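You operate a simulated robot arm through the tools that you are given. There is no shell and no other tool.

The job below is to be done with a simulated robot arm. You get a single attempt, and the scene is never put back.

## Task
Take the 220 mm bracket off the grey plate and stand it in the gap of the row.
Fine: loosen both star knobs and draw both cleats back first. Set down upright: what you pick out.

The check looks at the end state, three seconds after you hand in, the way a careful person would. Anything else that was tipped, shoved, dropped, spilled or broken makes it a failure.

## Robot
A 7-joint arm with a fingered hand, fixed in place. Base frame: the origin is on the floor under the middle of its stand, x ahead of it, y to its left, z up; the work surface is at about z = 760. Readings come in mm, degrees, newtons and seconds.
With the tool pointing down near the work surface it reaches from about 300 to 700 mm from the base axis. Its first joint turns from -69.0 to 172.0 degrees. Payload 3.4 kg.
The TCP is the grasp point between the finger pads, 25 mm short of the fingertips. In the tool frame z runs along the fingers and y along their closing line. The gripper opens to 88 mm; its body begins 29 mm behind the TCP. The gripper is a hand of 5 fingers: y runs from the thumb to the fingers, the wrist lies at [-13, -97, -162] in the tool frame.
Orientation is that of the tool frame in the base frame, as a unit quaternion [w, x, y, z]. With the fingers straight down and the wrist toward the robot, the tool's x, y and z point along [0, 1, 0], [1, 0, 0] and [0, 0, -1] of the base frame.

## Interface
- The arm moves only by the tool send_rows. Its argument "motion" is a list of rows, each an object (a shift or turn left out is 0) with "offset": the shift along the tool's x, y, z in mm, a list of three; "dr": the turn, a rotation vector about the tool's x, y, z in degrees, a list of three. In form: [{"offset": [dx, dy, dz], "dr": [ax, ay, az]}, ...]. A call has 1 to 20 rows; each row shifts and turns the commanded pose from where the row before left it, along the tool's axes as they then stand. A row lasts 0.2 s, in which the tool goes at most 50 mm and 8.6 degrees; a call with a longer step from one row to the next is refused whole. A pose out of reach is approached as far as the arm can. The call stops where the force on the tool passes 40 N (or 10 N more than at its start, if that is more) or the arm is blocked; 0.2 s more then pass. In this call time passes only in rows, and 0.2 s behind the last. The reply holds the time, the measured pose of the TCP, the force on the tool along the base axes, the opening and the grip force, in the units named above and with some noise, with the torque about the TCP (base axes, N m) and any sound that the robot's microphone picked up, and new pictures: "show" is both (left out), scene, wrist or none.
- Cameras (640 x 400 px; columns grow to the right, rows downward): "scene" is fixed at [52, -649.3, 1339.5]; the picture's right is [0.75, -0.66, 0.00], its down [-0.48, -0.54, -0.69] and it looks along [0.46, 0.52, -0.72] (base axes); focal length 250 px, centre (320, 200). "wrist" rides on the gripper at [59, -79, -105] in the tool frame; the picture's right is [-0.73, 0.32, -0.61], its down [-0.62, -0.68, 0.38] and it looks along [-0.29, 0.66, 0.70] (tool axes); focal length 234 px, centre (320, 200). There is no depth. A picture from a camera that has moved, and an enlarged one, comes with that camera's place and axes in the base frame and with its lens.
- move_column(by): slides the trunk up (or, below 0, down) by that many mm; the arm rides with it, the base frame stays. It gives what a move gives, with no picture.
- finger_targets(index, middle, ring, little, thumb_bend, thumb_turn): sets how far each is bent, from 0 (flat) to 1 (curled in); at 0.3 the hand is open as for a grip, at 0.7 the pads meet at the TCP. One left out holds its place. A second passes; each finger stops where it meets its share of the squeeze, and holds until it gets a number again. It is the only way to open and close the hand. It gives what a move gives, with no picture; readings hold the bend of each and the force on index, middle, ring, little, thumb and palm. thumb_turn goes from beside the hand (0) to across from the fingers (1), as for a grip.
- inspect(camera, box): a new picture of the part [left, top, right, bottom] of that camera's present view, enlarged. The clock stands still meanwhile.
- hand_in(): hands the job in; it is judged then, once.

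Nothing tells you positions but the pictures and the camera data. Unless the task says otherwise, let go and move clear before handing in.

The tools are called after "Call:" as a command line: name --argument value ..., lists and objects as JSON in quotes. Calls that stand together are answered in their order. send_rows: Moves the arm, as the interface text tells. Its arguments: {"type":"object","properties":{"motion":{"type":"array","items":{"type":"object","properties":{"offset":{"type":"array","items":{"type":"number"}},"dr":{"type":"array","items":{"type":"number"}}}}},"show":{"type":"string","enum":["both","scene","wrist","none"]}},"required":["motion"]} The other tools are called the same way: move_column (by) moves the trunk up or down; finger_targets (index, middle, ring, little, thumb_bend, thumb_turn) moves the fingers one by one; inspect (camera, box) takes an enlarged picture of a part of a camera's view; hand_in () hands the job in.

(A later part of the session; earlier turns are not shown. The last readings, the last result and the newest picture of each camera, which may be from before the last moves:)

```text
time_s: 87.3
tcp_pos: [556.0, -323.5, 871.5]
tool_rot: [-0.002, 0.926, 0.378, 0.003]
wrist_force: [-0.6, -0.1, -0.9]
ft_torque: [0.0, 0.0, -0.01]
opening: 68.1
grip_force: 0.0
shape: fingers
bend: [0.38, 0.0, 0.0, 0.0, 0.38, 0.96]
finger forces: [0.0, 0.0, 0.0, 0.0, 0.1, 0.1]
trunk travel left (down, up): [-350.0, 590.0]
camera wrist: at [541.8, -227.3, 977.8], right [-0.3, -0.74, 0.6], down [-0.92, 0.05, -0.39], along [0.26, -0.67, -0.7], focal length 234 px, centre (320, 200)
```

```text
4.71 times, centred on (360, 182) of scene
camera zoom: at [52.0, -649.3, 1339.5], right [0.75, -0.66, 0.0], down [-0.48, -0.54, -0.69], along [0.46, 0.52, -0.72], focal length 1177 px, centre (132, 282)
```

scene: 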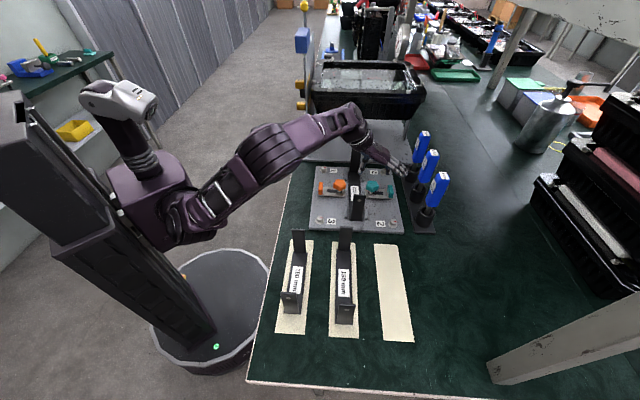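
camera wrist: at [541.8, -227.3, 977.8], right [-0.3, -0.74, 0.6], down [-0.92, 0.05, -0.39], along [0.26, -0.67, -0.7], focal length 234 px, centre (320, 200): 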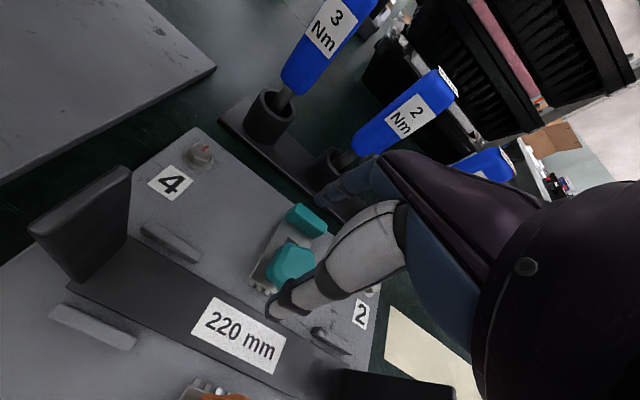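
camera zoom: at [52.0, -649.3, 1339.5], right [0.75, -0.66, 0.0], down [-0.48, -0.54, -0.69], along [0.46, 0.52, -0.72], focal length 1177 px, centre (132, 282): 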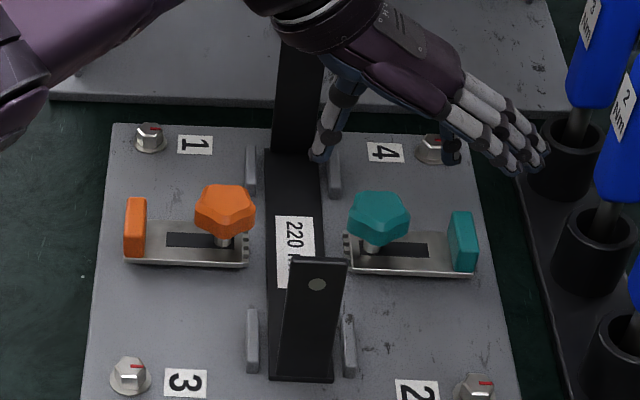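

The flanges are thin plates, about 6 mm thick, 31 mm wide and 95 mm tall, and the base is only a few mm thick, so a flange is the place to hold it. The far flange centre is near (586.5, -222.5). I plan to seat its edge in the groove between index and middle with the thumb opposite, and test the hold with a tiny lift. I'll raise the trunk 50 mm and move over it.

Call:
move_column --by 60

Call:
finger_targets --index 0.42 --middle 0.42 --ring 1.0 --little 1.0 --thumb_bend 0.42 --thumb_turn 0.98

Call:
send_rows --motion '[{"offset": [23.1, -12.7, 0]}, {"offset": [23.1, -12.7, 0]}, {"offset": [23.1, -12.7, 0]}, {"offset": [23.1, -12.7, 0]}]'

Call:
inspect --camera "wrist" --box '[200, 170, 400, 320]'

Call:
inspect --camera "scene" --box '[310, 90, 410, 190]'

```text
time_s: 88.3
tcp_pos: [555.2, -324.3, 932.6]
tool_rot: [-0.002, 0.926, 0.378, 0.004]
wrist_force: [-0.5, -0.6, 0.6]
ft_torque: [0.02, 0.02, 0.02]
opening: 67.9
grip_force: 0.0
shape: fingers
bend: [0.38, 0.0, 0.0, 0.0, 0.38, 0.96]
finger forces: [0.0, 0.0, 0.0, 0.1, 0.0, 0.0]
trunk travel left (down, up): [-410.0, 530.0]
```

```text
time_s: 89.3
tcp_pos: [556.1, -323.6, 931.2]
tool_rot: [-0.002, 0.925, 0.379, 0.005]
wrist_force: [-0.7, -0.6, -0.1]
ft_torque: [0.0, -0.01, 0.02]
opening: 60.0
grip_force: 0.0
shape: fingers
bend: [0.42, 0.42, 1.0, 1.0, 0.42, 0.97]
finger forces: [0.1, 0.1, 0.1, 0.0, 0.0, 0.0]
trunk travel left (down, up): [-410.0, 530.0]
```

```text
time_s: 90.3
tcp_pos: [579.7, -231.5, 928.5]
tool_rot: [-0.002, 0.925, 0.38, 0.007]
wrist_force: [0.0, -0.2, 0.0]
ft_torque: [0.02, 0.01, 0.02]
opening: 59.7
grip_force: 0.0
shape: fingers
bend: [0.42, 0.42, 1.0, 1.0, 0.42, 0.97]
finger forces: [0.1, 0.0, 0.0, 0.0, 0.0, 0.0]
out of reach, approached as far as the arm can: row 4
trunk travel left (down, up): [-410.0, 530.0]
camera wrist: at [564.9, -135.5, 1034.5], right [-0.3, -0.74, 0.6], down [-0.92, 0.05, -0.39], along [0.26, -0.67, -0.7], focal length 234 px, centre (320, 200)
```

scene: 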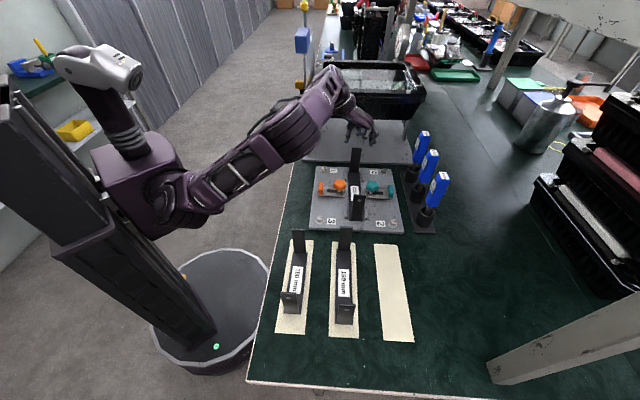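
wrist: 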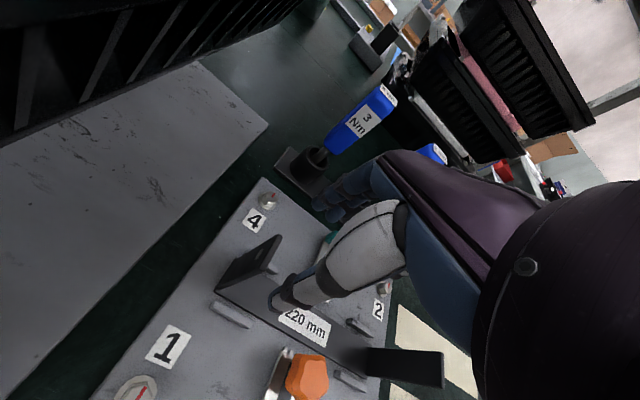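

```text
2.67 times, centred on (300, 245) of wrist
camera zoom: at [564.9, -135.5, 1034.5], right [-0.3, -0.74, 0.6], down [-0.92, 0.05, -0.39], along [0.26, -0.67, -0.7], focal length 624 px, centre (373, 80)
```

zoom: 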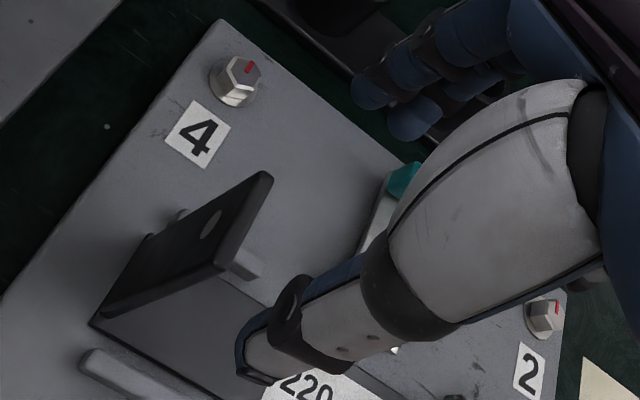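

```text
4.00 times, centred on (360, 140) of scene
camera zoom: at [52.0, -649.3, 1339.5], right [0.75, -0.66, 0.0], down [-0.48, -0.54, -0.69], along [0.46, 0.52, -0.72], focal length 1000 px, centre (160, 440)
```

zoom: 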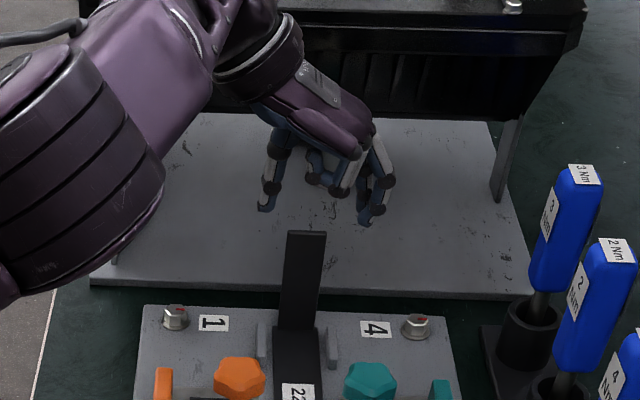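

The arm is at its upper reach there, but lower down it will be better. I'll come down 23 mm while shifting the last centimetre onto the flange, keeping the tips above its top.

Call:
send_rows --motion '[{"offset": [0, 0, 12]}, {"offset": [5.6, -0.8, 6]}, {"offset": [5.6, -0.9, 5]}]' --show "none"

Call:
inspect --camera "wrist" --box '[200, 170, 400, 320]'

Call:
inspect --camera "scene" --box '[330, 110, 400, 180]'

```text
time_s: 91.1
tcp_pos: [584.7, -224.5, 904.6]
tool_rot: [-0.002, 0.925, 0.379, 0.005]
wrist_force: [0.6, 0.7, -0.5]
ft_torque: [-0.01, 0.0, 0.02]
opening: 60.0
grip_force: 0.1
shape: fingers
bend: [0.42, 0.42, 1.0, 1.0, 0.42, 0.97]
finger forces: [0.0, 0.1, 0.0, 0.0, 0.0, 0.1]
trunk travel left (down, up): [-410.0, 530.0]
```

```text
2.67 times, centred on (300, 245) of wrist
camera zoom: at [571.7, -127.6, 1010.2], right [-0.3, -0.74, 0.6], down [-0.92, 0.05, -0.39], along [0.26, -0.67, -0.7], focal length 624 px, centre (373, 80)
```

zoom: 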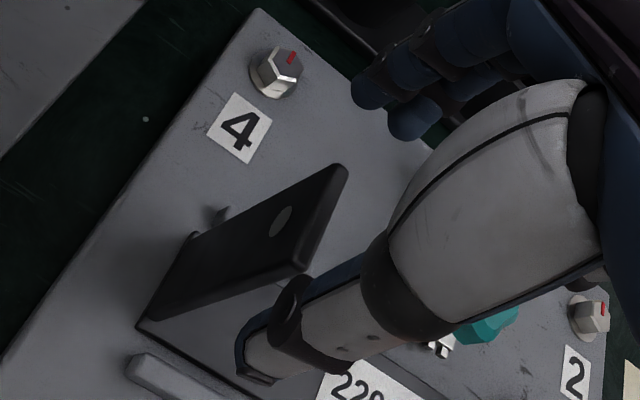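

```text
5.71 times, centred on (365, 145) of scene
camera zoom: at [52.0, -649.3, 1339.5], right [0.75, -0.66, 0.0], down [-0.48, -0.54, -0.69], along [0.46, 0.52, -0.72], focal length 1429 px, centre (63, 514)
```

zoom: 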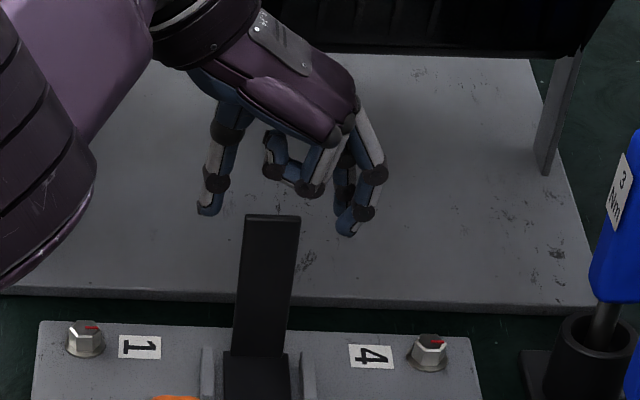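

The flange lies right on the TCP axis between thumb and fingers. I'll lower down over it.

Call:
send_rows --motion '[{"offset": [-0.5, -0.8, 14]}, {"offset": [0, 0, 14]}, {"offset": [0, 0, 12]}, {"offset": [0, 0, 10]}]' --show "none"

Call:
inspect --camera "wrist" --box '[200, 170, 400, 320]'

Call:
inspect --camera "scene" --box '[330, 110, 400, 180]'

```text
time_s: 92.1
tcp_pos: [585.8, -222.1, 853.6]
tool_rot: [-0.003, 0.925, 0.379, 0.005]
wrist_force: [-1.0, 0.3, 0.0]
ft_torque: [-0.04, -0.02, -0.02]
opening: 59.7
grip_force: 0.0
shape: fingers
bend: [0.42, 0.42, 1.0, 1.0, 0.42, 0.97]
finger forces: [0.0, 0.0, 0.0, 0.0, 0.0, 0.0]
trunk travel left (down, up): [-410.0, 530.0]
```

```text
2.67 times, centred on (300, 245) of wrist
camera zoom: at [572.2, -126.1, 959.8], right [-0.3, -0.74, 0.6], down [-0.92, 0.05, -0.39], along [0.26, -0.67, -0.7], focal length 624 px, centre (373, 80)
```

zoom: 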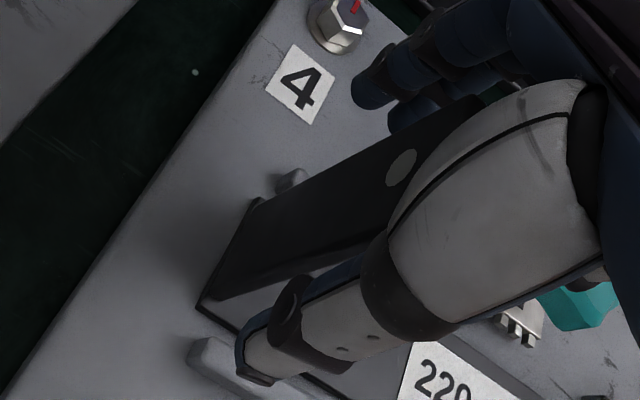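

```text
5.71 times, centred on (365, 145) of scene
camera zoom: at [52.0, -649.3, 1339.5], right [0.75, -0.66, 0.0], down [-0.48, -0.54, -0.69], along [0.46, 0.52, -0.72], focal length 1429 px, centre (63, 514)
```

zoom: 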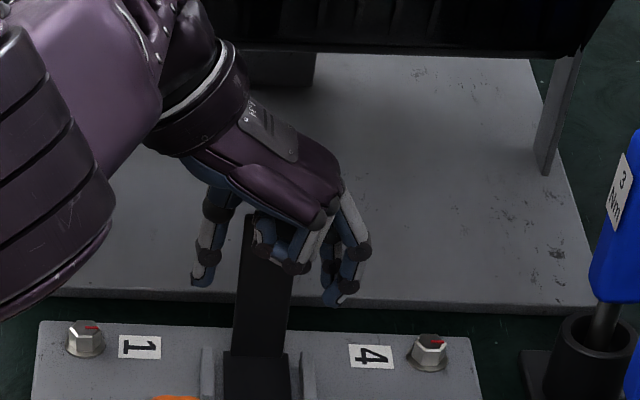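

The flange is well inside the hand with no contact yet. I'll lower 3 mm more and close gently.

Call:
send_rows --motion '[{"offset": [0, 0, 3.5]}]' --show "none"

Call:
finger_targets --index 0.7 --middle 0.7 --thumb_bend 0.7

Call:
inspect --camera "wrist" --box '[200, 170, 400, 320]'

Call:
inspect --camera "scene" --box '[330, 110, 400, 180]'

```text
time_s: 92.5
tcp_pos: [586.5, -222.6, 850.9]
tool_rot: [-0.002, 0.926, 0.378, 0.004]
wrist_force: [0.5, 0.1, 0.8]
ft_torque: [-0.01, 0.03, -0.02]
opening: 60.1
grip_force: 0.0
shape: fingers
bend: [0.42, 0.42, 1.0, 1.0, 0.42, 0.97]
finger forces: [0.0, 0.0, 0.0, 0.0, 0.0, 0.0]
trunk travel left (down, up): [-410.0, 530.0]
```

```text
time_s: 93.5
tcp_pos: [586.0, -223.2, 850.6]
tool_rot: [-0.001, 0.925, 0.379, 0.004]
wrist_force: [-0.6, 0.5, 0.0]
ft_torque: [0.08, 0.04, 0.04]
opening: 11.4
grip_force: 6.2
shape: fingers
bend: [0.66, 0.67, 1.0, 1.0, 0.63, 1.0]
finger forces: [3.5, 2.8, 0.0, 0.0, 5.0, 0.0]
trunk travel left (down, up): [-410.0, 530.0]
```

```text
2.67 times, centred on (300, 245) of wrist
camera zoom: at [572.3, -126.1, 956.0], right [-0.3, -0.74, 0.6], down [-0.92, 0.05, -0.39], along [0.26, -0.67, -0.7], focal length 624 px, centre (373, 80)
```

zoom: 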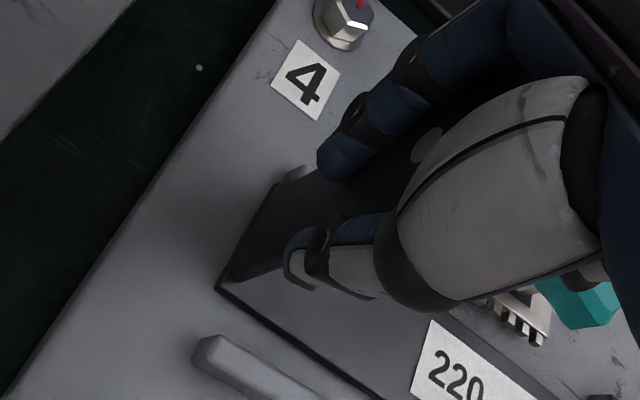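

```text
5.71 times, centred on (365, 145) of scene
camera zoom: at [52.0, -649.3, 1339.5], right [0.75, -0.66, 0.0], down [-0.48, -0.54, -0.69], along [0.46, 0.52, -0.72], focal length 1429 px, centre (63, 514)
```

zoom: 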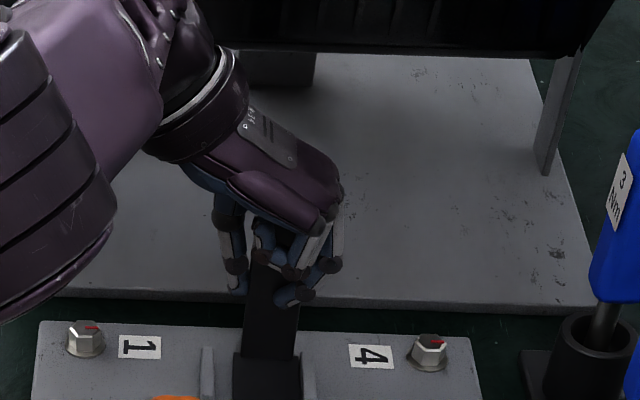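

The flange edge has slipped into the slot between index and middle, with the thumb against the other edge, so it's captured from both faces. I'll try a tiny test lift of 4 mm and check forces and tilt.

Call:
send_rows --motion '[{"offset": [0, 0, -2]}, {"offset": [0, 0, -2]}]' --show "none"

Call:
inspect --camera "scene" --box '[330, 130, 390, 215]'

Call:
inspect --camera "wrist" --box '[200, 170, 400, 320]'

```text
time_s: 94.1
tcp_pos: [585.8, -222.8, 853.9]
tool_rot: [-0.002, 0.925, 0.379, 0.004]
wrist_force: [-1.4, 1.0, -2.1]
ft_torque: [0.04, 0.03, 0.02]
opening: 10.8
grip_force: 5.3
shape: fingers
bend: [0.66, 0.67, 1.0, 1.0, 0.63, 1.0]
finger forces: [3.1, 3.0, 0.1, 0.0, 4.8, 0.0]
trunk travel left (down, up): [-410.0, 530.0]
```

```text
4.71 times, centred on (360, 172) of scene
camera zoom: at [52.0, -649.3, 1339.5], right [0.75, -0.66, 0.0], down [-0.48, -0.54, -0.69], along [0.46, 0.52, -0.72], focal length 1177 px, centre (132, 329)
```

zoom: 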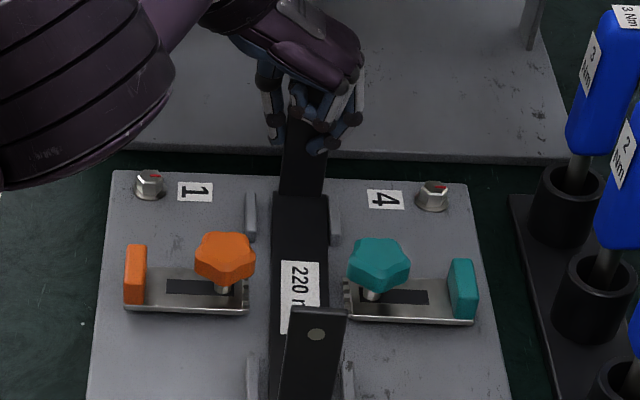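

```text
2.67 times, centred on (300, 245) of wrist
camera zoom: at [572.3, -126.2, 960.1], right [-0.3, -0.74, 0.6], down [-0.92, 0.05, -0.39], along [0.26, -0.67, -0.7], focal length 624 px, centre (373, 80)
```

zoom: 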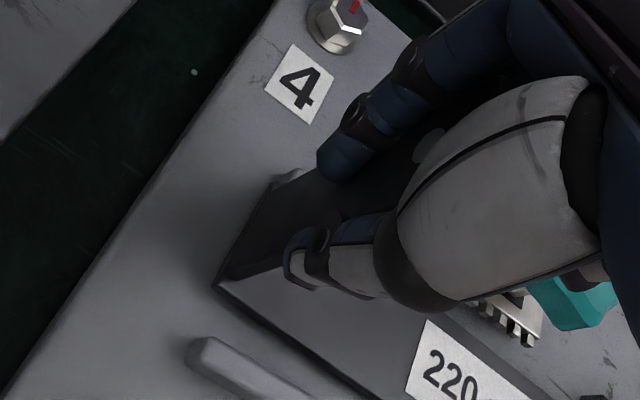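

The flange moves with the hand without slipping, at about 2 N. I'll lift a little more to see whether the far-off end comes up too or just pivots.

Call:
send_rows --motion '[{"offset": [0, 0, -4]}, {"offset": [0, 0, -4]}]' --show "none"

Call:
inspect --camera "scene" --box '[330, 130, 390, 225]'

Call:
inspect --camera "wrist" --box '[200, 170, 440, 400]'

```text
time_s: 94.7
tcp_pos: [585.6, -222.4, 863.6]
tool_rot: [-0.002, 0.926, 0.379, 0.004]
wrist_force: [-2.0, -0.6, -1.6]
ft_torque: [0.02, 0.03, -0.02]
opening: 11.0
grip_force: 5.4
shape: fingers
bend: [0.66, 0.68, 1.0, 1.0, 0.63, 1.0]
finger forces: [3.0, 3.4, 0.1, 0.0, 4.5, 0.0]
trunk travel left (down, up): [-410.0, 530.0]
```

```text
4.21 times, centred on (360, 178) of scene
camera zoom: at [52.0, -649.3, 1339.5], right [0.75, -0.66, 0.0], down [-0.48, -0.54, -0.69], along [0.46, 0.52, -0.72], focal length 1053 px, centre (152, 295)
```

zoom: 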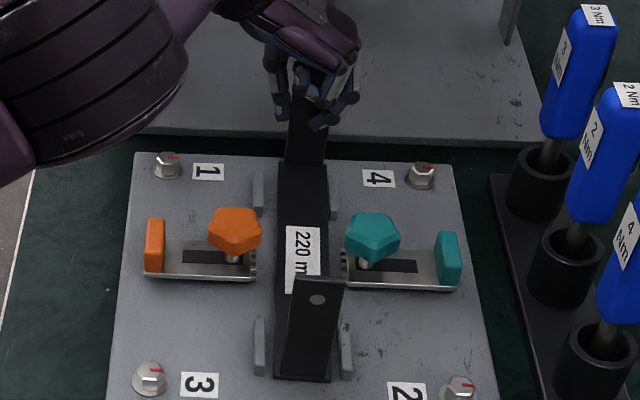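

```text
1.74 times, centred on (320, 285) of wrist
camera zoom: at [572.6, -126.1, 968.2], right [-0.3, -0.74, 0.6], down [-0.92, 0.05, -0.39], along [0.26, -0.67, -0.7], focal length 407 px, centre (320, 52)
```

zoom: 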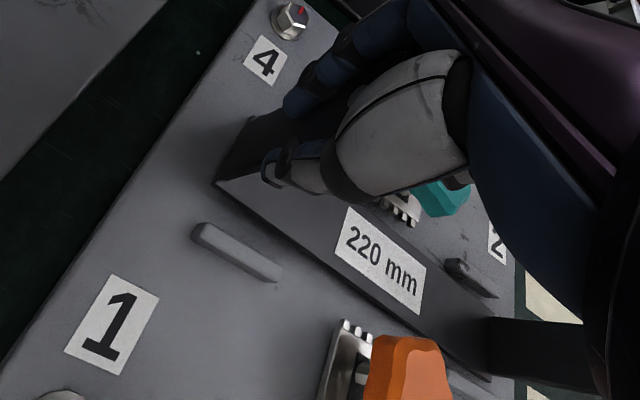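

The held end rises while the other end still rests on the plate, and the wrist reads about 2 N, so the bracket weighs roughly 0.4 kg. I'll look closely at how the fingers sit on the flange.

Call:
inspect --camera "scene" --box '[350, 130, 374, 160]'

Call:
inspect --camera "wrist" --box '[270, 180, 350, 290]'

```text
13.33 times, centred on (362, 145) of scene
camera zoom: at [52.0, -649.3, 1339.5], right [0.75, -0.66, 0.0], down [-0.48, -0.54, -0.69], along [0.46, 0.52, -0.72], focal length 3335 px, centre (-240, 933)
```

zoom: 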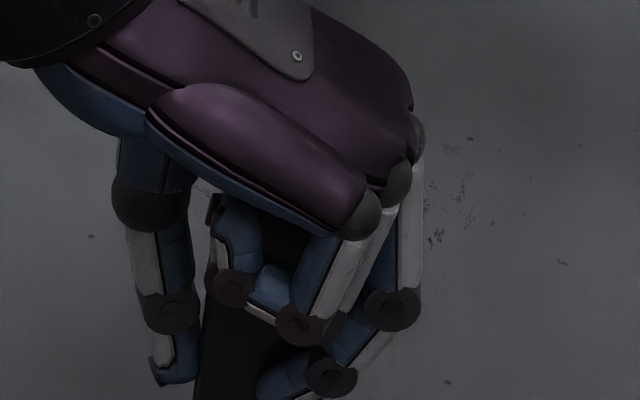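

```text
3.64 times, centred on (310, 235) of wrist
camera zoom: at [572.6, -126.1, 968.2], right [-0.3, -0.74, 0.6], down [-0.92, 0.05, -0.39], along [0.26, -0.67, -0.7], focal length 852 px, centre (356, 73)
```

zoom: 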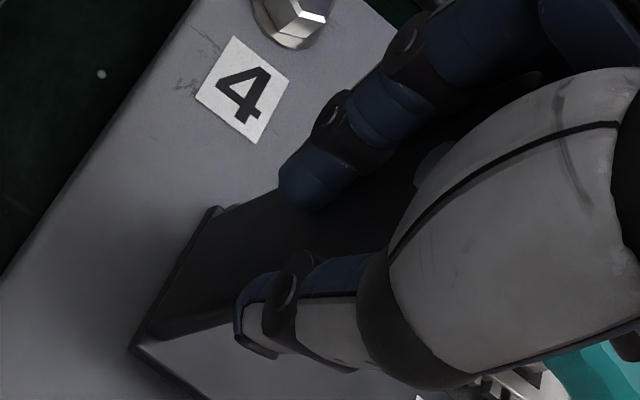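

The flange is held between the index (outer face) and the middle finger (inner face), with the thumb on its edge. I'll keep lifting in small steps and watch for the torque that shows this hold is carrying the bracket.

Call:
send_rows --motion '[{"offset": [0, 0, -4]}, {"offset": [0, 0, -4]}, {"offset": [0, 0, -4]}]' --show "none"

Call:
inspect --camera "scene" --box '[330, 130, 390, 225]'

Call:
inspect --camera "wrist" --box '[200, 170, 440, 400]'

```text
time_s: 95.5
tcp_pos: [586.1, -222.8, 874.7]
tool_rot: [-0.002, 0.925, 0.379, 0.004]
wrist_force: [0.6, 0.2, -1.8]
ft_torque: [0.04, 0.01, -0.04]
opening: 10.6
grip_force: 6.4
shape: fingers
bend: [0.66, 0.67, 1.0, 1.0, 0.64, 1.0]
finger forces: [3.7, 4.3, 0.0, 0.0, 4.4, 0.0]
trunk travel left (down, up): [-410.0, 530.0]
```

```text
4.21 times, centred on (360, 178) of scene
camera zoom: at [52.0, -649.3, 1339.5], right [0.75, -0.66, 0.0], down [-0.48, -0.54, -0.69], along [0.46, 0.52, -0.72], focal length 1053 px, centre (152, 295)
```

zoom: 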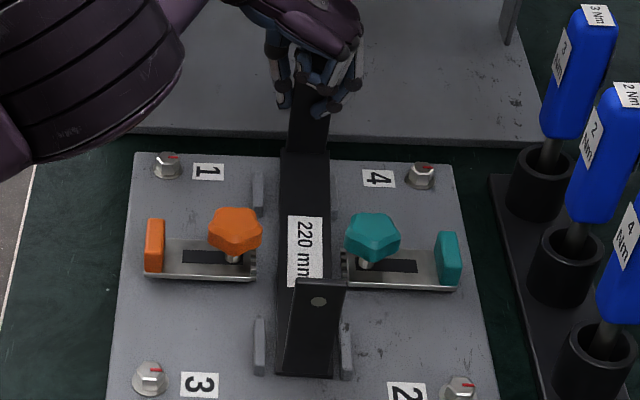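

```text
1.74 times, centred on (320, 285) of wrist
camera zoom: at [572.1, -126.4, 980.2], right [-0.3, -0.74, 0.6], down [-0.92, 0.05, -0.39], along [0.26, -0.67, -0.7], focal length 407 px, centre (320, 52)
```

zoom: 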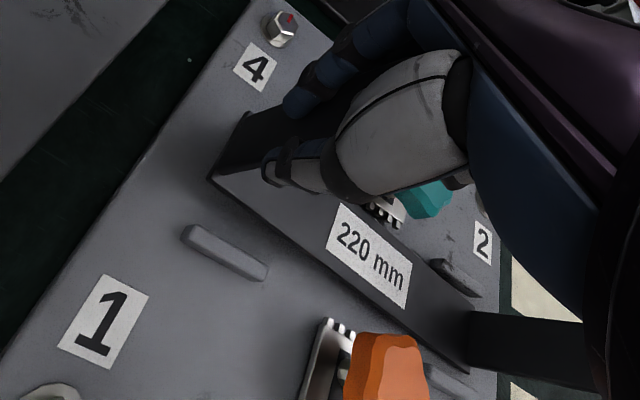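

Call:
inspect --camera "scene" --box '[340, 190, 376, 222]'

Call:
inspect --camera "wrist" --box '[300, 280, 440, 400]'

```text
12.50 times, centred on (358, 206) of scene
camera zoom: at [52.0, -649.3, 1339.5], right [0.75, -0.66, 0.0], down [-0.48, -0.54, -0.69], along [0.46, 0.52, -0.72], focal length 3126 px, centre (-155, 125)
```

zoom: 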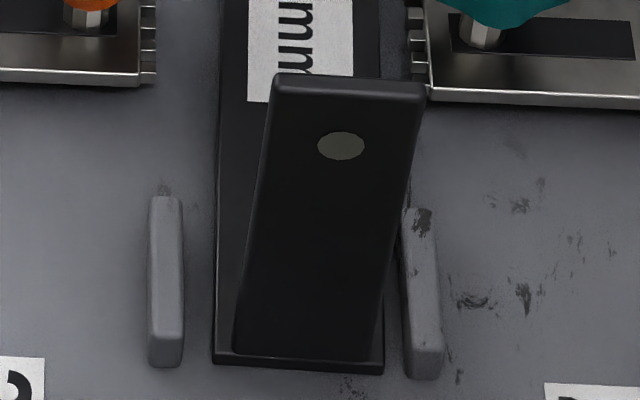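

```text
3.33 times, centred on (370, 340) of wrist
camera zoom: at [572.1, -126.4, 980.2], right [-0.3, -0.74, 0.6], down [-0.92, 0.05, -0.39], along [0.26, -0.67, -0.7], focal length 781 px, centre (153, -267)
```

zoom: 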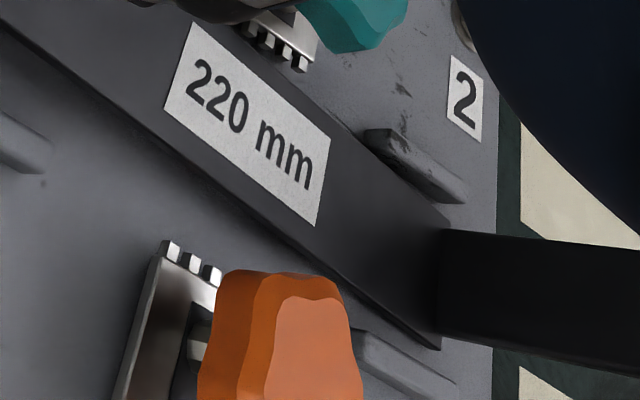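

The near end is still resting and the bracket has pivoted about 6° in the finger slot, as it should with this much play. I'll tip the hand slightly about the closing axis so the slot engages and levels it, watching the torque.

Call:
send_rows --motion '[{"dr": [0, -2.5, 0]}, {"dr": [0, -2.5, 0]}]' --show "none"

Call:
inspect --camera "scene" --box '[330, 130, 390, 225]'

Call:
inspect --camera "wrist" --box '[200, 170, 440, 400]'

```text
time_s: 96.1
tcp_pos: [578.4, -234.2, 869.6]
tool_rot: [0.015, 0.924, 0.38, -0.034]
wrist_force: [-0.8, 0.9, -2.6]
ft_torque: [0.08, -0.07, -0.04]
opening: 10.7
grip_force: 8.7
shape: fingers
bend: [0.66, 0.67, 1.0, 1.0, 0.64, 1.0]
finger forces: [6.3, 6.5, 0.0, 0.1, 4.2, 0.0]
out of reach, approached as far as the arm can: row 2
trunk travel left (down, up): [-410.0, 530.0]
```

```text
4.21 times, centred on (360, 178) of scene
camera zoom: at [52.0, -649.3, 1339.5], right [0.75, -0.66, 0.0], down [-0.48, -0.54, -0.69], along [0.46, 0.52, -0.72], focal length 1053 px, centre (152, 295)
```

zoom: 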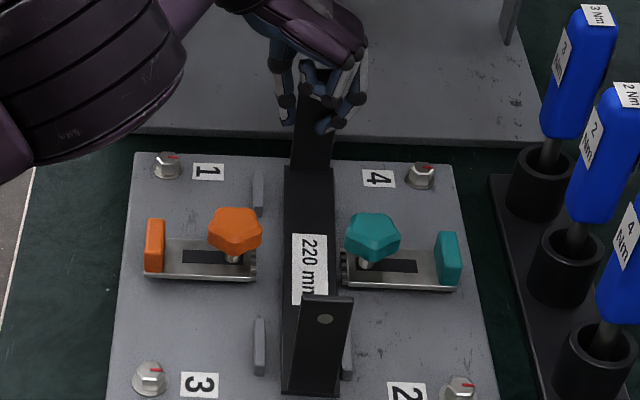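

```text
1.74 times, centred on (320, 285) of wrist
camera zoom: at [570.5, -131.9, 970.1], right [-0.26, -0.71, 0.66], down [-0.94, 0.03, -0.34], along [0.22, -0.71, -0.67], focal length 407 px, centre (320, 52)
```

zoom: 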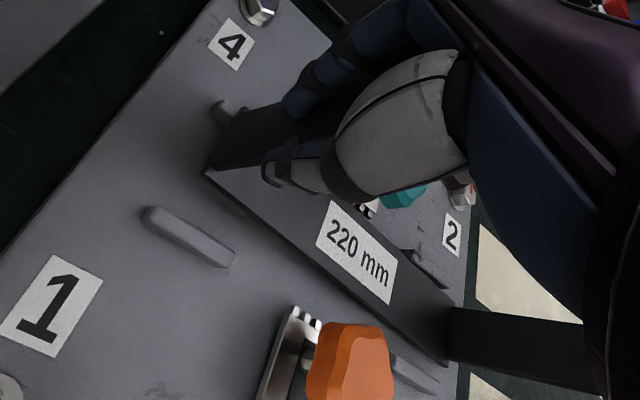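

Tipping the hand ran into the reach limit and pulled the bracket about 13 mm along itself, and the torque is only building slowly. Before going further I'll put it back down, moving to the original spot and lowering so the bracket sits between its ribs again.

Call:
send_rows --motion '[{"dr": [0, 2.2, 0]}, {"dr": [0, 2.1, 0]}, {"offset": [4.5, -1, 3]}, {"offset": [4.5, -1, 3]}, {"offset": [4.5, -1, 3]}]' --show "none"

Call:
inspect --camera "scene" --box '[330, 130, 390, 225]'

```text
time_s: 97.3
tcp_pos: [585.5, -222.1, 861.3]
tool_rot: [0.001, 0.926, 0.379, 0.0]
wrist_force: [-1.3, -0.5, 1.9]
ft_torque: [-0.02, -0.03, -0.02]
opening: 9.3
grip_force: 5.3
shape: fingers
bend: [0.67, 0.68, 1.0, 1.0, 0.64, 1.0]
finger forces: [3.3, 4.3, 0.0, 0.0, 3.8, 0.0]
trunk travel left (down, up): [-410.0, 530.0]
```

```text
4.21 times, centred on (360, 178) of scene
camera zoom: at [52.0, -649.3, 1339.5], right [0.75, -0.66, 0.0], down [-0.48, -0.54, -0.69], along [0.46, 0.52, -0.72], focal length 1053 px, centre (152, 295)
```

zoom: 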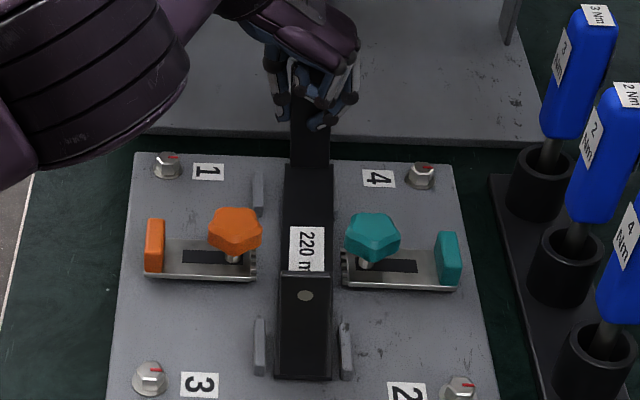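

Call:
inspect --camera "scene" --box '[340, 165, 376, 222]'

Call:
inspect --camera "wrist" --box '[200, 170, 440, 400]'

```text
7.02 times, centred on (358, 194) of scene
camera zoom: at [52.0, -649.3, 1339.5], right [0.75, -0.66, 0.0], down [-0.48, -0.54, -0.69], along [0.46, 0.52, -0.72], focal length 1755 px, centre (53, 246)
```

zoom: 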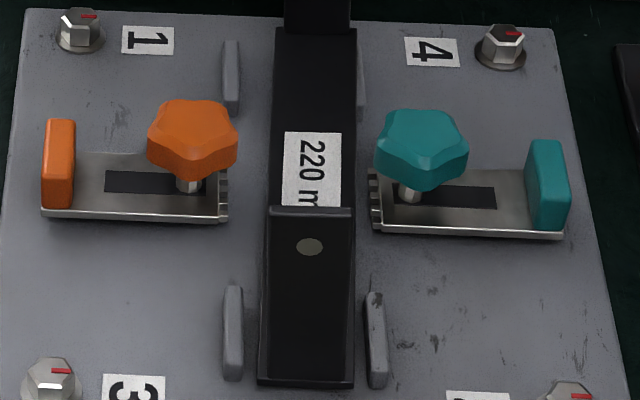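

```text
1.74 times, centred on (320, 285) of wrist
camera zoom: at [573.0, -125.1, 966.8], right [-0.29, -0.74, 0.61], down [-0.92, 0.05, -0.38], along [0.25, -0.67, -0.69], focal length 407 px, centre (320, 52)
```

zoom: 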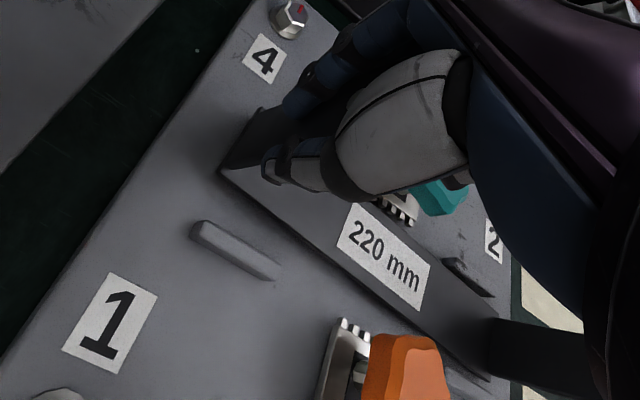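

The far end has drifted about 10 mm sideways and is resting on a rib. I'll lift a few mm, shift it back, and lower it properly.

Call:
send_rows --motion '[{"offset": [0, 0, -5]}, {"offset": [0, -5, 0]}, {"offset": [0, -4.5, 0]}]' --show "none"

Call:
inspect --camera "scene" --box '[340, 155, 376, 222]'

```text
time_s: 98.1
tcp_pos: [579.4, -214.9, 867.1]
tool_rot: [0.0, 0.926, 0.378, -0.001]
wrist_force: [-0.4, 0.3, -1.5]
ft_torque: [0.04, -0.03, -0.01]
opening: 9.5
grip_force: 5.0
shape: fingers
bend: [0.67, 0.68, 1.0, 1.0, 0.64, 1.0]
finger forces: [3.8, 2.8, 0.0, 0.1, 3.8, 0.0]
trunk travel left (down, up): [-410.0, 530.0]
```

```text
5.97 times, centred on (358, 188) of scene
camera zoom: at [52.0, -649.3, 1339.5], right [0.75, -0.66, 0.0], down [-0.48, -0.54, -0.69], along [0.46, 0.52, -0.72], focal length 1493 px, centre (93, 269)
```

zoom: 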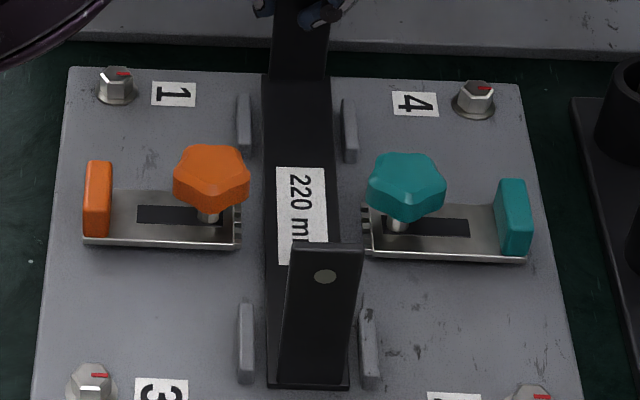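

It's centred between the ribs again at both ends. I'll lower it down.

Call:
send_rows --motion '[{"offset": [0, 0, 4]}, {"offset": [0, 0, 4]}, {"offset": [0, 0, 4]}, {"offset": [0, 0, 2.5]}]' --show "none"

Call:
inspect --camera "scene" --box '[340, 155, 376, 222]'

```text
time_s: 99.1
tcp_pos: [577.7, -216.6, 851.4]
tool_rot: [0.0, 0.926, 0.379, -0.002]
wrist_force: [0.9, 0.2, -1.1]
ft_torque: [0.01, 0.04, 0.02]
opening: 9.1
grip_force: 4.5
shape: fingers
bend: [0.67, 0.68, 1.0, 1.0, 0.64, 1.0]
finger forces: [3.8, 2.3, 0.1, 0.0, 3.4, 0.0]
trunk travel left (down, up): [-410.0, 530.0]
```

```text
5.97 times, centred on (358, 188) of scene
camera zoom: at [52.0, -649.3, 1339.5], right [0.75, -0.66, 0.0], down [-0.48, -0.54, -0.69], along [0.46, 0.52, -0.72], focal length 1493 px, centre (93, 269)
```

zoom: 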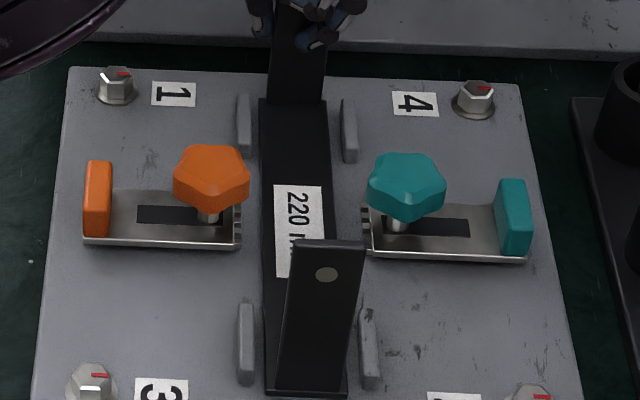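

The bracket is back between its ribs. To stop it drooping I'll curl the middle finger further across the inner face, so it supports high while the index supports low on the outer face, and see how it settles.

Call:
finger_targets --middle 0.9

Call:
inspect --camera "scene" --box '[346, 132, 374, 167]'

Call:
inspect --camera "wrist" --box '[270, 180, 350, 290]'

```text
time_s: 100.1
tcp_pos: [578.9, -215.1, 851.7]
tool_rot: [0.0, 0.926, 0.379, -0.002]
wrist_force: [-0.4, 0.3, -2.1]
ft_torque: [0.17, -0.13, 0.06]
opening: 8.6
grip_force: 11.5
shape: fingers
bend: [0.67, 0.89, 1.0, 1.0, 0.64, 1.0]
finger forces: [9.4, 10.2, 0.0, 0.1, 3.7, 0.0]
trunk travel left (down, up): [-410.0, 530.0]
```

```text
11.43 times, centred on (360, 150) of scene
camera zoom: at [52.0, -649.3, 1339.5], right [0.75, -0.66, 0.0], down [-0.48, -0.54, -0.69], along [0.46, 0.52, -0.72], focal length 2858 px, centre (-137, 777)
```

zoom: 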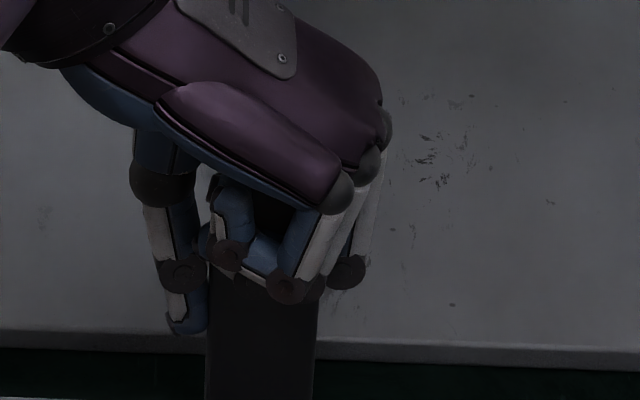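

```text
3.64 times, centred on (310, 235) of wrist
camera zoom: at [566.7, -118.7, 956.4], right [-0.29, -0.74, 0.61], down [-0.92, 0.05, -0.38], along [0.25, -0.67, -0.7], focal length 852 px, centre (356, 73)
```

zoom: 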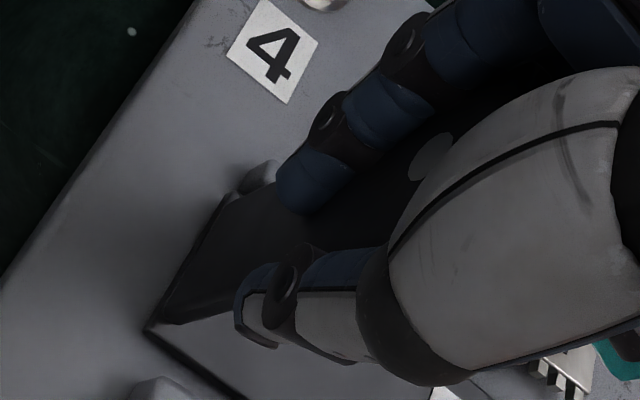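

Curling the middle finger loaded both fingers to about 10 N, and the torque is now about 0.21 N·m, so this hold resists the droop. I'll check whether the near end has come off the plate.

Call:
inspect --camera "scene" --box '[340, 155, 376, 222]'

Call:
inspect --camera "wrist" --box '[200, 170, 440, 400]'

```text
5.97 times, centred on (358, 188) of scene
camera zoom: at [52.0, -649.3, 1339.5], right [0.75, -0.66, 0.0], down [-0.48, -0.54, -0.69], along [0.46, 0.52, -0.72], focal length 1493 px, centre (93, 269)
```

zoom: 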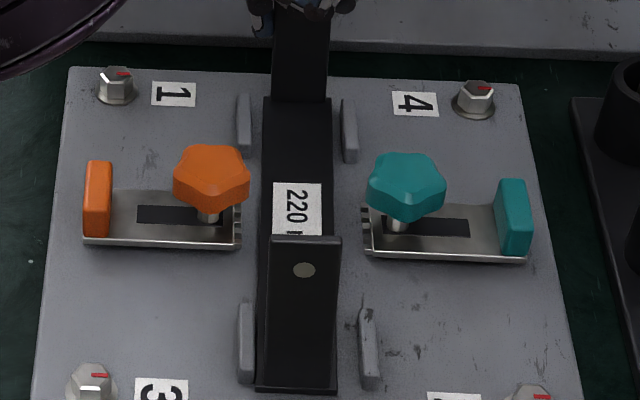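

```text
1.74 times, centred on (320, 285) of wrist
camera zoom: at [566.7, -118.7, 956.4], right [-0.29, -0.74, 0.61], down [-0.92, 0.05, -0.38], along [0.25, -0.67, -0.7], focal length 407 px, centre (320, 52)
```

zoom: 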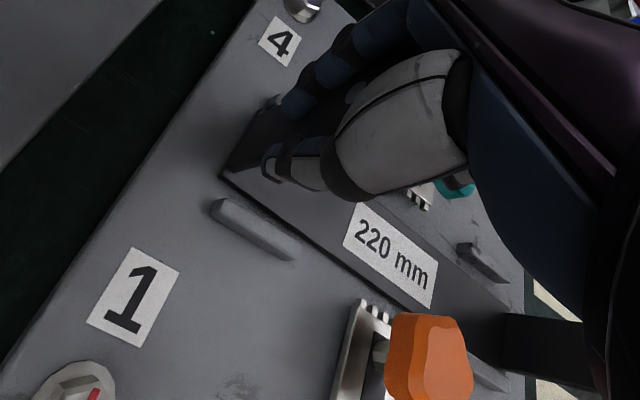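

The near end has eased sideways by about 5 mm, which suggests the hand carries most of the weight. I'll lift 6 mm and compare force and torque.

Call:
send_rows --motion '[{"offset": [0, 0, -2]}, {"offset": [0, 0, -2]}, {"offset": [0, 0, -2]}]' --show "none"

Call:
inspect --camera "scene" --box '[340, 155, 376, 222]'

Call:
inspect --camera "wrist" --box '[200, 170, 440, 400]'

```text
time_s: 100.9
tcp_pos: [578.9, -216.0, 857.8]
tool_rot: [0.001, 0.926, 0.378, -0.002]
wrist_force: [0.7, -0.1, -2.9]
ft_torque: [0.2, -0.26, 0.01]
opening: 8.7
grip_force: 13.5
shape: fingers
bend: [0.67, 0.89, 1.0, 1.0, 0.65, 1.0]
finger forces: [11.1, 11.8, 0.0, 0.0, 3.7, 0.0]
trunk travel left (down, up): [-410.0, 530.0]
```

```text
5.97 times, centred on (358, 188) of scene
camera zoom: at [52.0, -649.3, 1339.5], right [0.75, -0.66, 0.0], down [-0.48, -0.54, -0.69], along [0.46, 0.52, -0.72], focal length 1493 px, centre (93, 269)
```

zoom: 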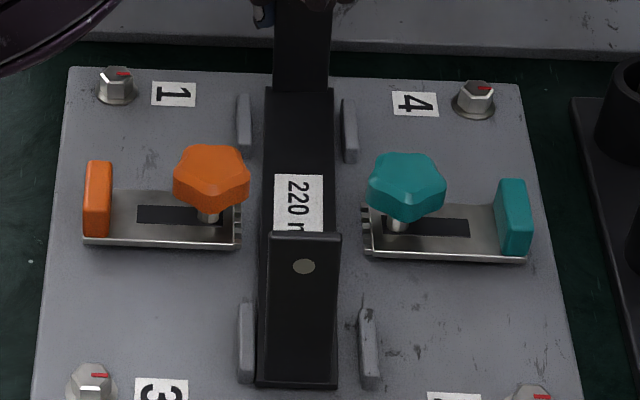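

```text
1.74 times, centred on (320, 285) of wrist
camera zoom: at [567.1, -118.6, 962.6], right [-0.29, -0.74, 0.61], down [-0.92, 0.05, -0.38], along [0.25, -0.67, -0.69], focal length 407 px, centre (320, 52)
```

zoom: 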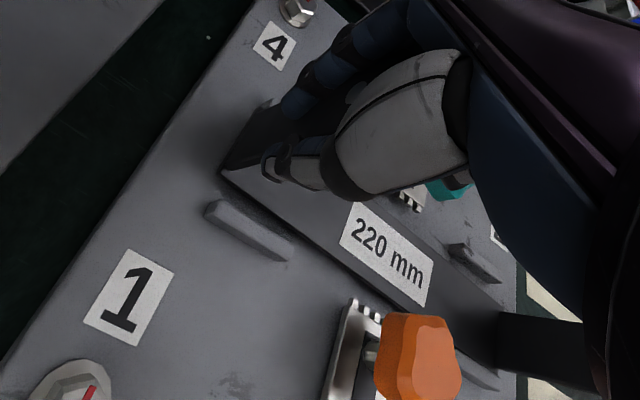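

The bracket is fully off the plate now, weighing about 3 N and held nearly level. I'll lift straight up with the trunk to clear the ribs.

Call:
move_column --by 15

Call:
inspect --camera "scene" --box '[330, 140, 390, 225]'

Call:
inspect --camera "wrist" --box '[200, 170, 440, 400]'

```text
time_s: 101.5
tcp_pos: [580.1, -216.6, 871.8]
tool_rot: [0.002, 0.926, 0.378, -0.003]
wrist_force: [0.2, 0.5, -3.5]
ft_torque: [0.23, -0.21, -0.02]
opening: 8.6
grip_force: 12.3
shape: fingers
bend: [0.67, 0.89, 1.0, 1.0, 0.65, 0.99]
finger forces: [10.1, 10.9, 0.0, 0.0, 3.5, 0.1]
trunk travel left (down, up): [-425.0, 515.0]
```

```text
4.71 times, centred on (360, 182) of scene
camera zoom: at [52.0, -649.3, 1339.5], right [0.75, -0.66, 0.0], down [-0.48, -0.54, -0.69], along [0.46, 0.52, -0.72], focal length 1177 px, centre (132, 282)
```

zoom: 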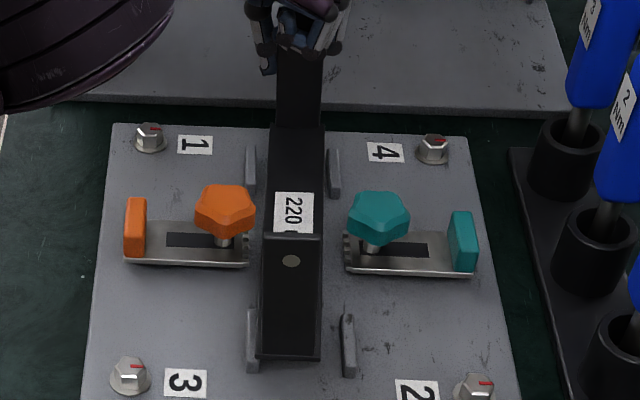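

```text
1.74 times, centred on (320, 285) of wrist
camera zoom: at [567.2, -118.7, 977.4], right [-0.29, -0.74, 0.61], down [-0.92, 0.05, -0.38], along [0.25, -0.67, -0.7], focal length 407 px, centre (320, 52)
```

zoom: 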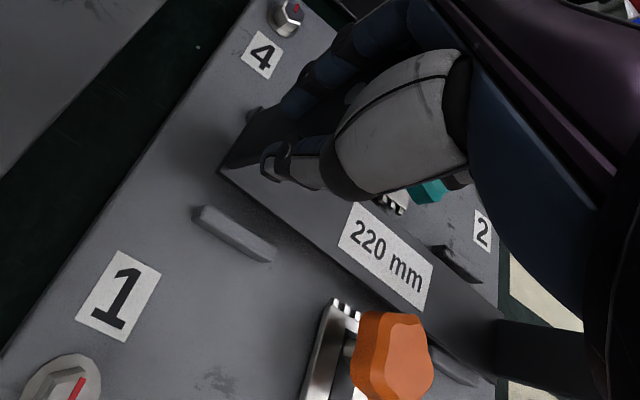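

The bracket is level and steady in the hand, and clear of the ribs. I'll raise it well above everything with the trunk.

Call:
move_column --by 60

Call:
inspect --camera "scene" --box '[300, 110, 420, 240]'

Call:
move_column --by 50

Call:
inspect --camera "scene" --box '[280, 70, 440, 240]'

```text
time_s: 102.5
tcp_pos: [581.0, -216.4, 932.4]
tool_rot: [0.001, 0.926, 0.378, -0.001]
wrist_force: [-0.1, 0.5, -4.0]
ft_torque: [0.24, -0.21, -0.02]
opening: 8.5
grip_force: 12.6
shape: fingers
bend: [0.67, 0.89, 1.0, 1.0, 0.65, 0.99]
finger forces: [10.2, 10.9, 0.0, 0.0, 3.6, 0.0]
trunk travel left (down, up): [-485.0, 455.0]
```

```text
3.08 times, centred on (360, 175) of scene
camera zoom: at [52.0, -649.3, 1339.5], right [0.75, -0.66, 0.0], down [-0.48, -0.54, -0.69], along [0.46, 0.52, -0.72], focal length 770 px, centre (197, 277)
```

zoom: 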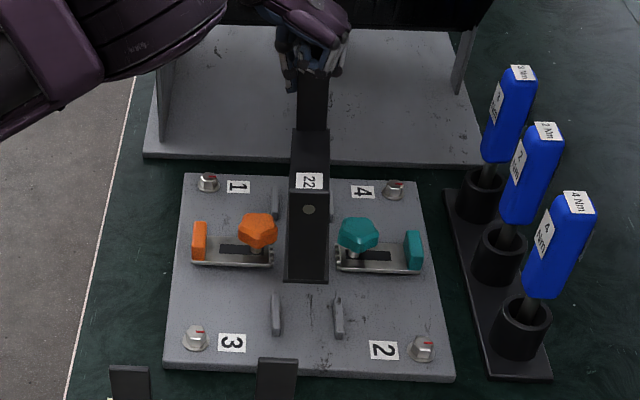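

```text
time_s: 103.4
tcp_pos: [579.7, -215.8, 983.0]
tool_rot: [0.001, 0.925, 0.379, -0.001]
wrist_force: [-1.0, -0.3, -1.8]
ft_torque: [0.19, -0.19, 0.03]
opening: 8.4
grip_force: 12.1
shape: fingers
bend: [0.67, 0.89, 1.0, 1.0, 0.65, 0.99]
finger forces: [10.2, 11.0, 0.0, 0.0, 3.6, 0.1]
trunk travel left (down, up): [-535.0, 405.0]
```

```text
2.35 times, centred on (360, 155) of scene
camera zoom: at [52.0, -649.3, 1339.5], right [0.75, -0.66, 0.0], down [-0.48, -0.54, -0.69], along [0.46, 0.52, -0.72], focal length 588 px, centre (226, 306)
```

zoom: 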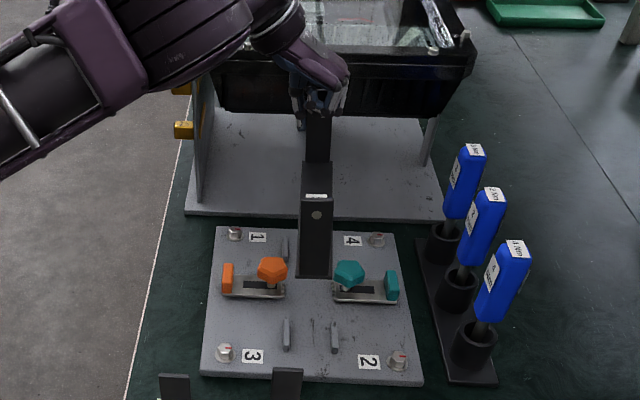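

It's held steadily at height with the whole bracket clear. I'll correct its yaw by about 3.4°, then carry it toward the gap in stages.

Call:
send_rows --motion '[{"dr": [0, 0, -1.7]}, {"dr": [0, 0, -1.7]}, {"offset": [-12, 2.5, 0]}, {"offset": [-18, 3.8, 0]}, {"offset": [-21.5, 4.5, 0]}]'

Call:
inspect --camera "wrist" --box '[200, 170, 440, 400]'

```text
time_s: 104.6
tcp_pos: [551.6, -262.3, 983.4]
tool_rot: [-0.001, 0.914, 0.406, -0.002]
wrist_force: [-0.1, -0.8, -2.8]
ft_torque: [0.22, -0.16, -0.01]
opening: 8.6
grip_force: 12.6
shape: fingers
bend: [0.67, 0.89, 1.0, 1.0, 0.65, 0.99]
finger forces: [10.2, 11.1, 0.0, 0.1, 3.5, 0.1]
trunk travel left (down, up): [-535.0, 405.0]
camera wrist: at [533.9, -166.0, 1087.8], right [-0.25, -0.75, 0.61], down [-0.92, -0.01, -0.38], along [0.29, -0.66, -0.7], focal length 234 px, centre (320, 200)
```

scene: 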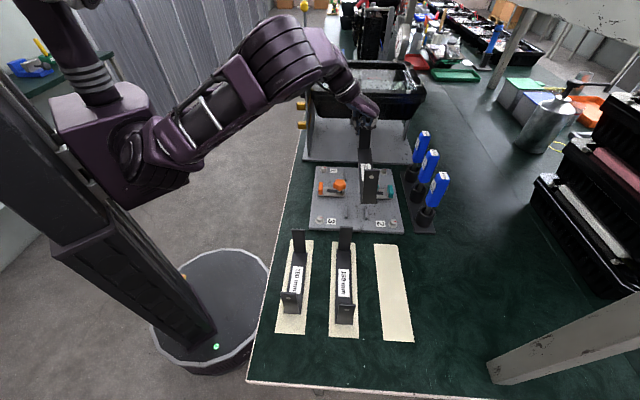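
wrist: 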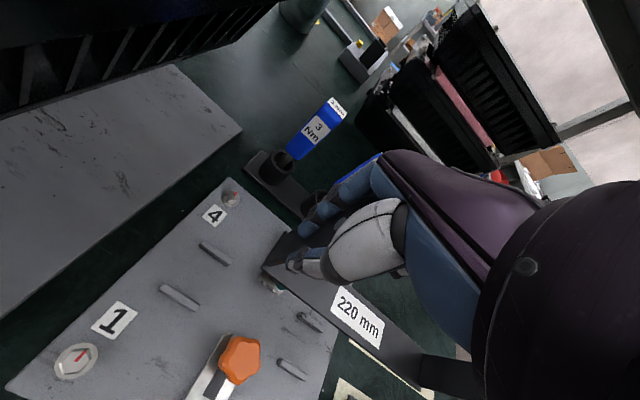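

```text
1.74 times, centred on (320, 285) of wrist
camera zoom: at [533.9, -166.0, 1087.8], right [-0.25, -0.75, 0.61], down [-0.92, -0.01, -0.38], along [0.29, -0.66, -0.7], focal length 407 px, centre (320, 52)
```

zoom: 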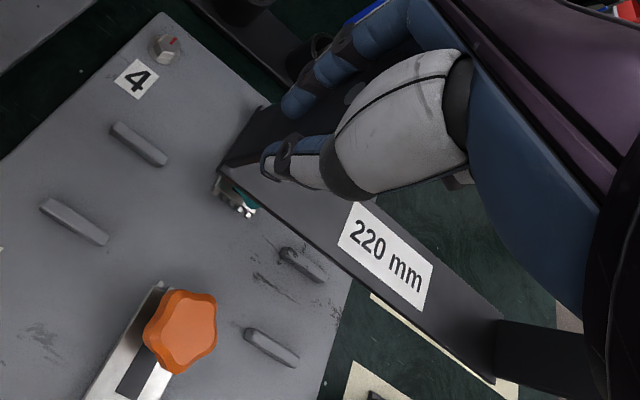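

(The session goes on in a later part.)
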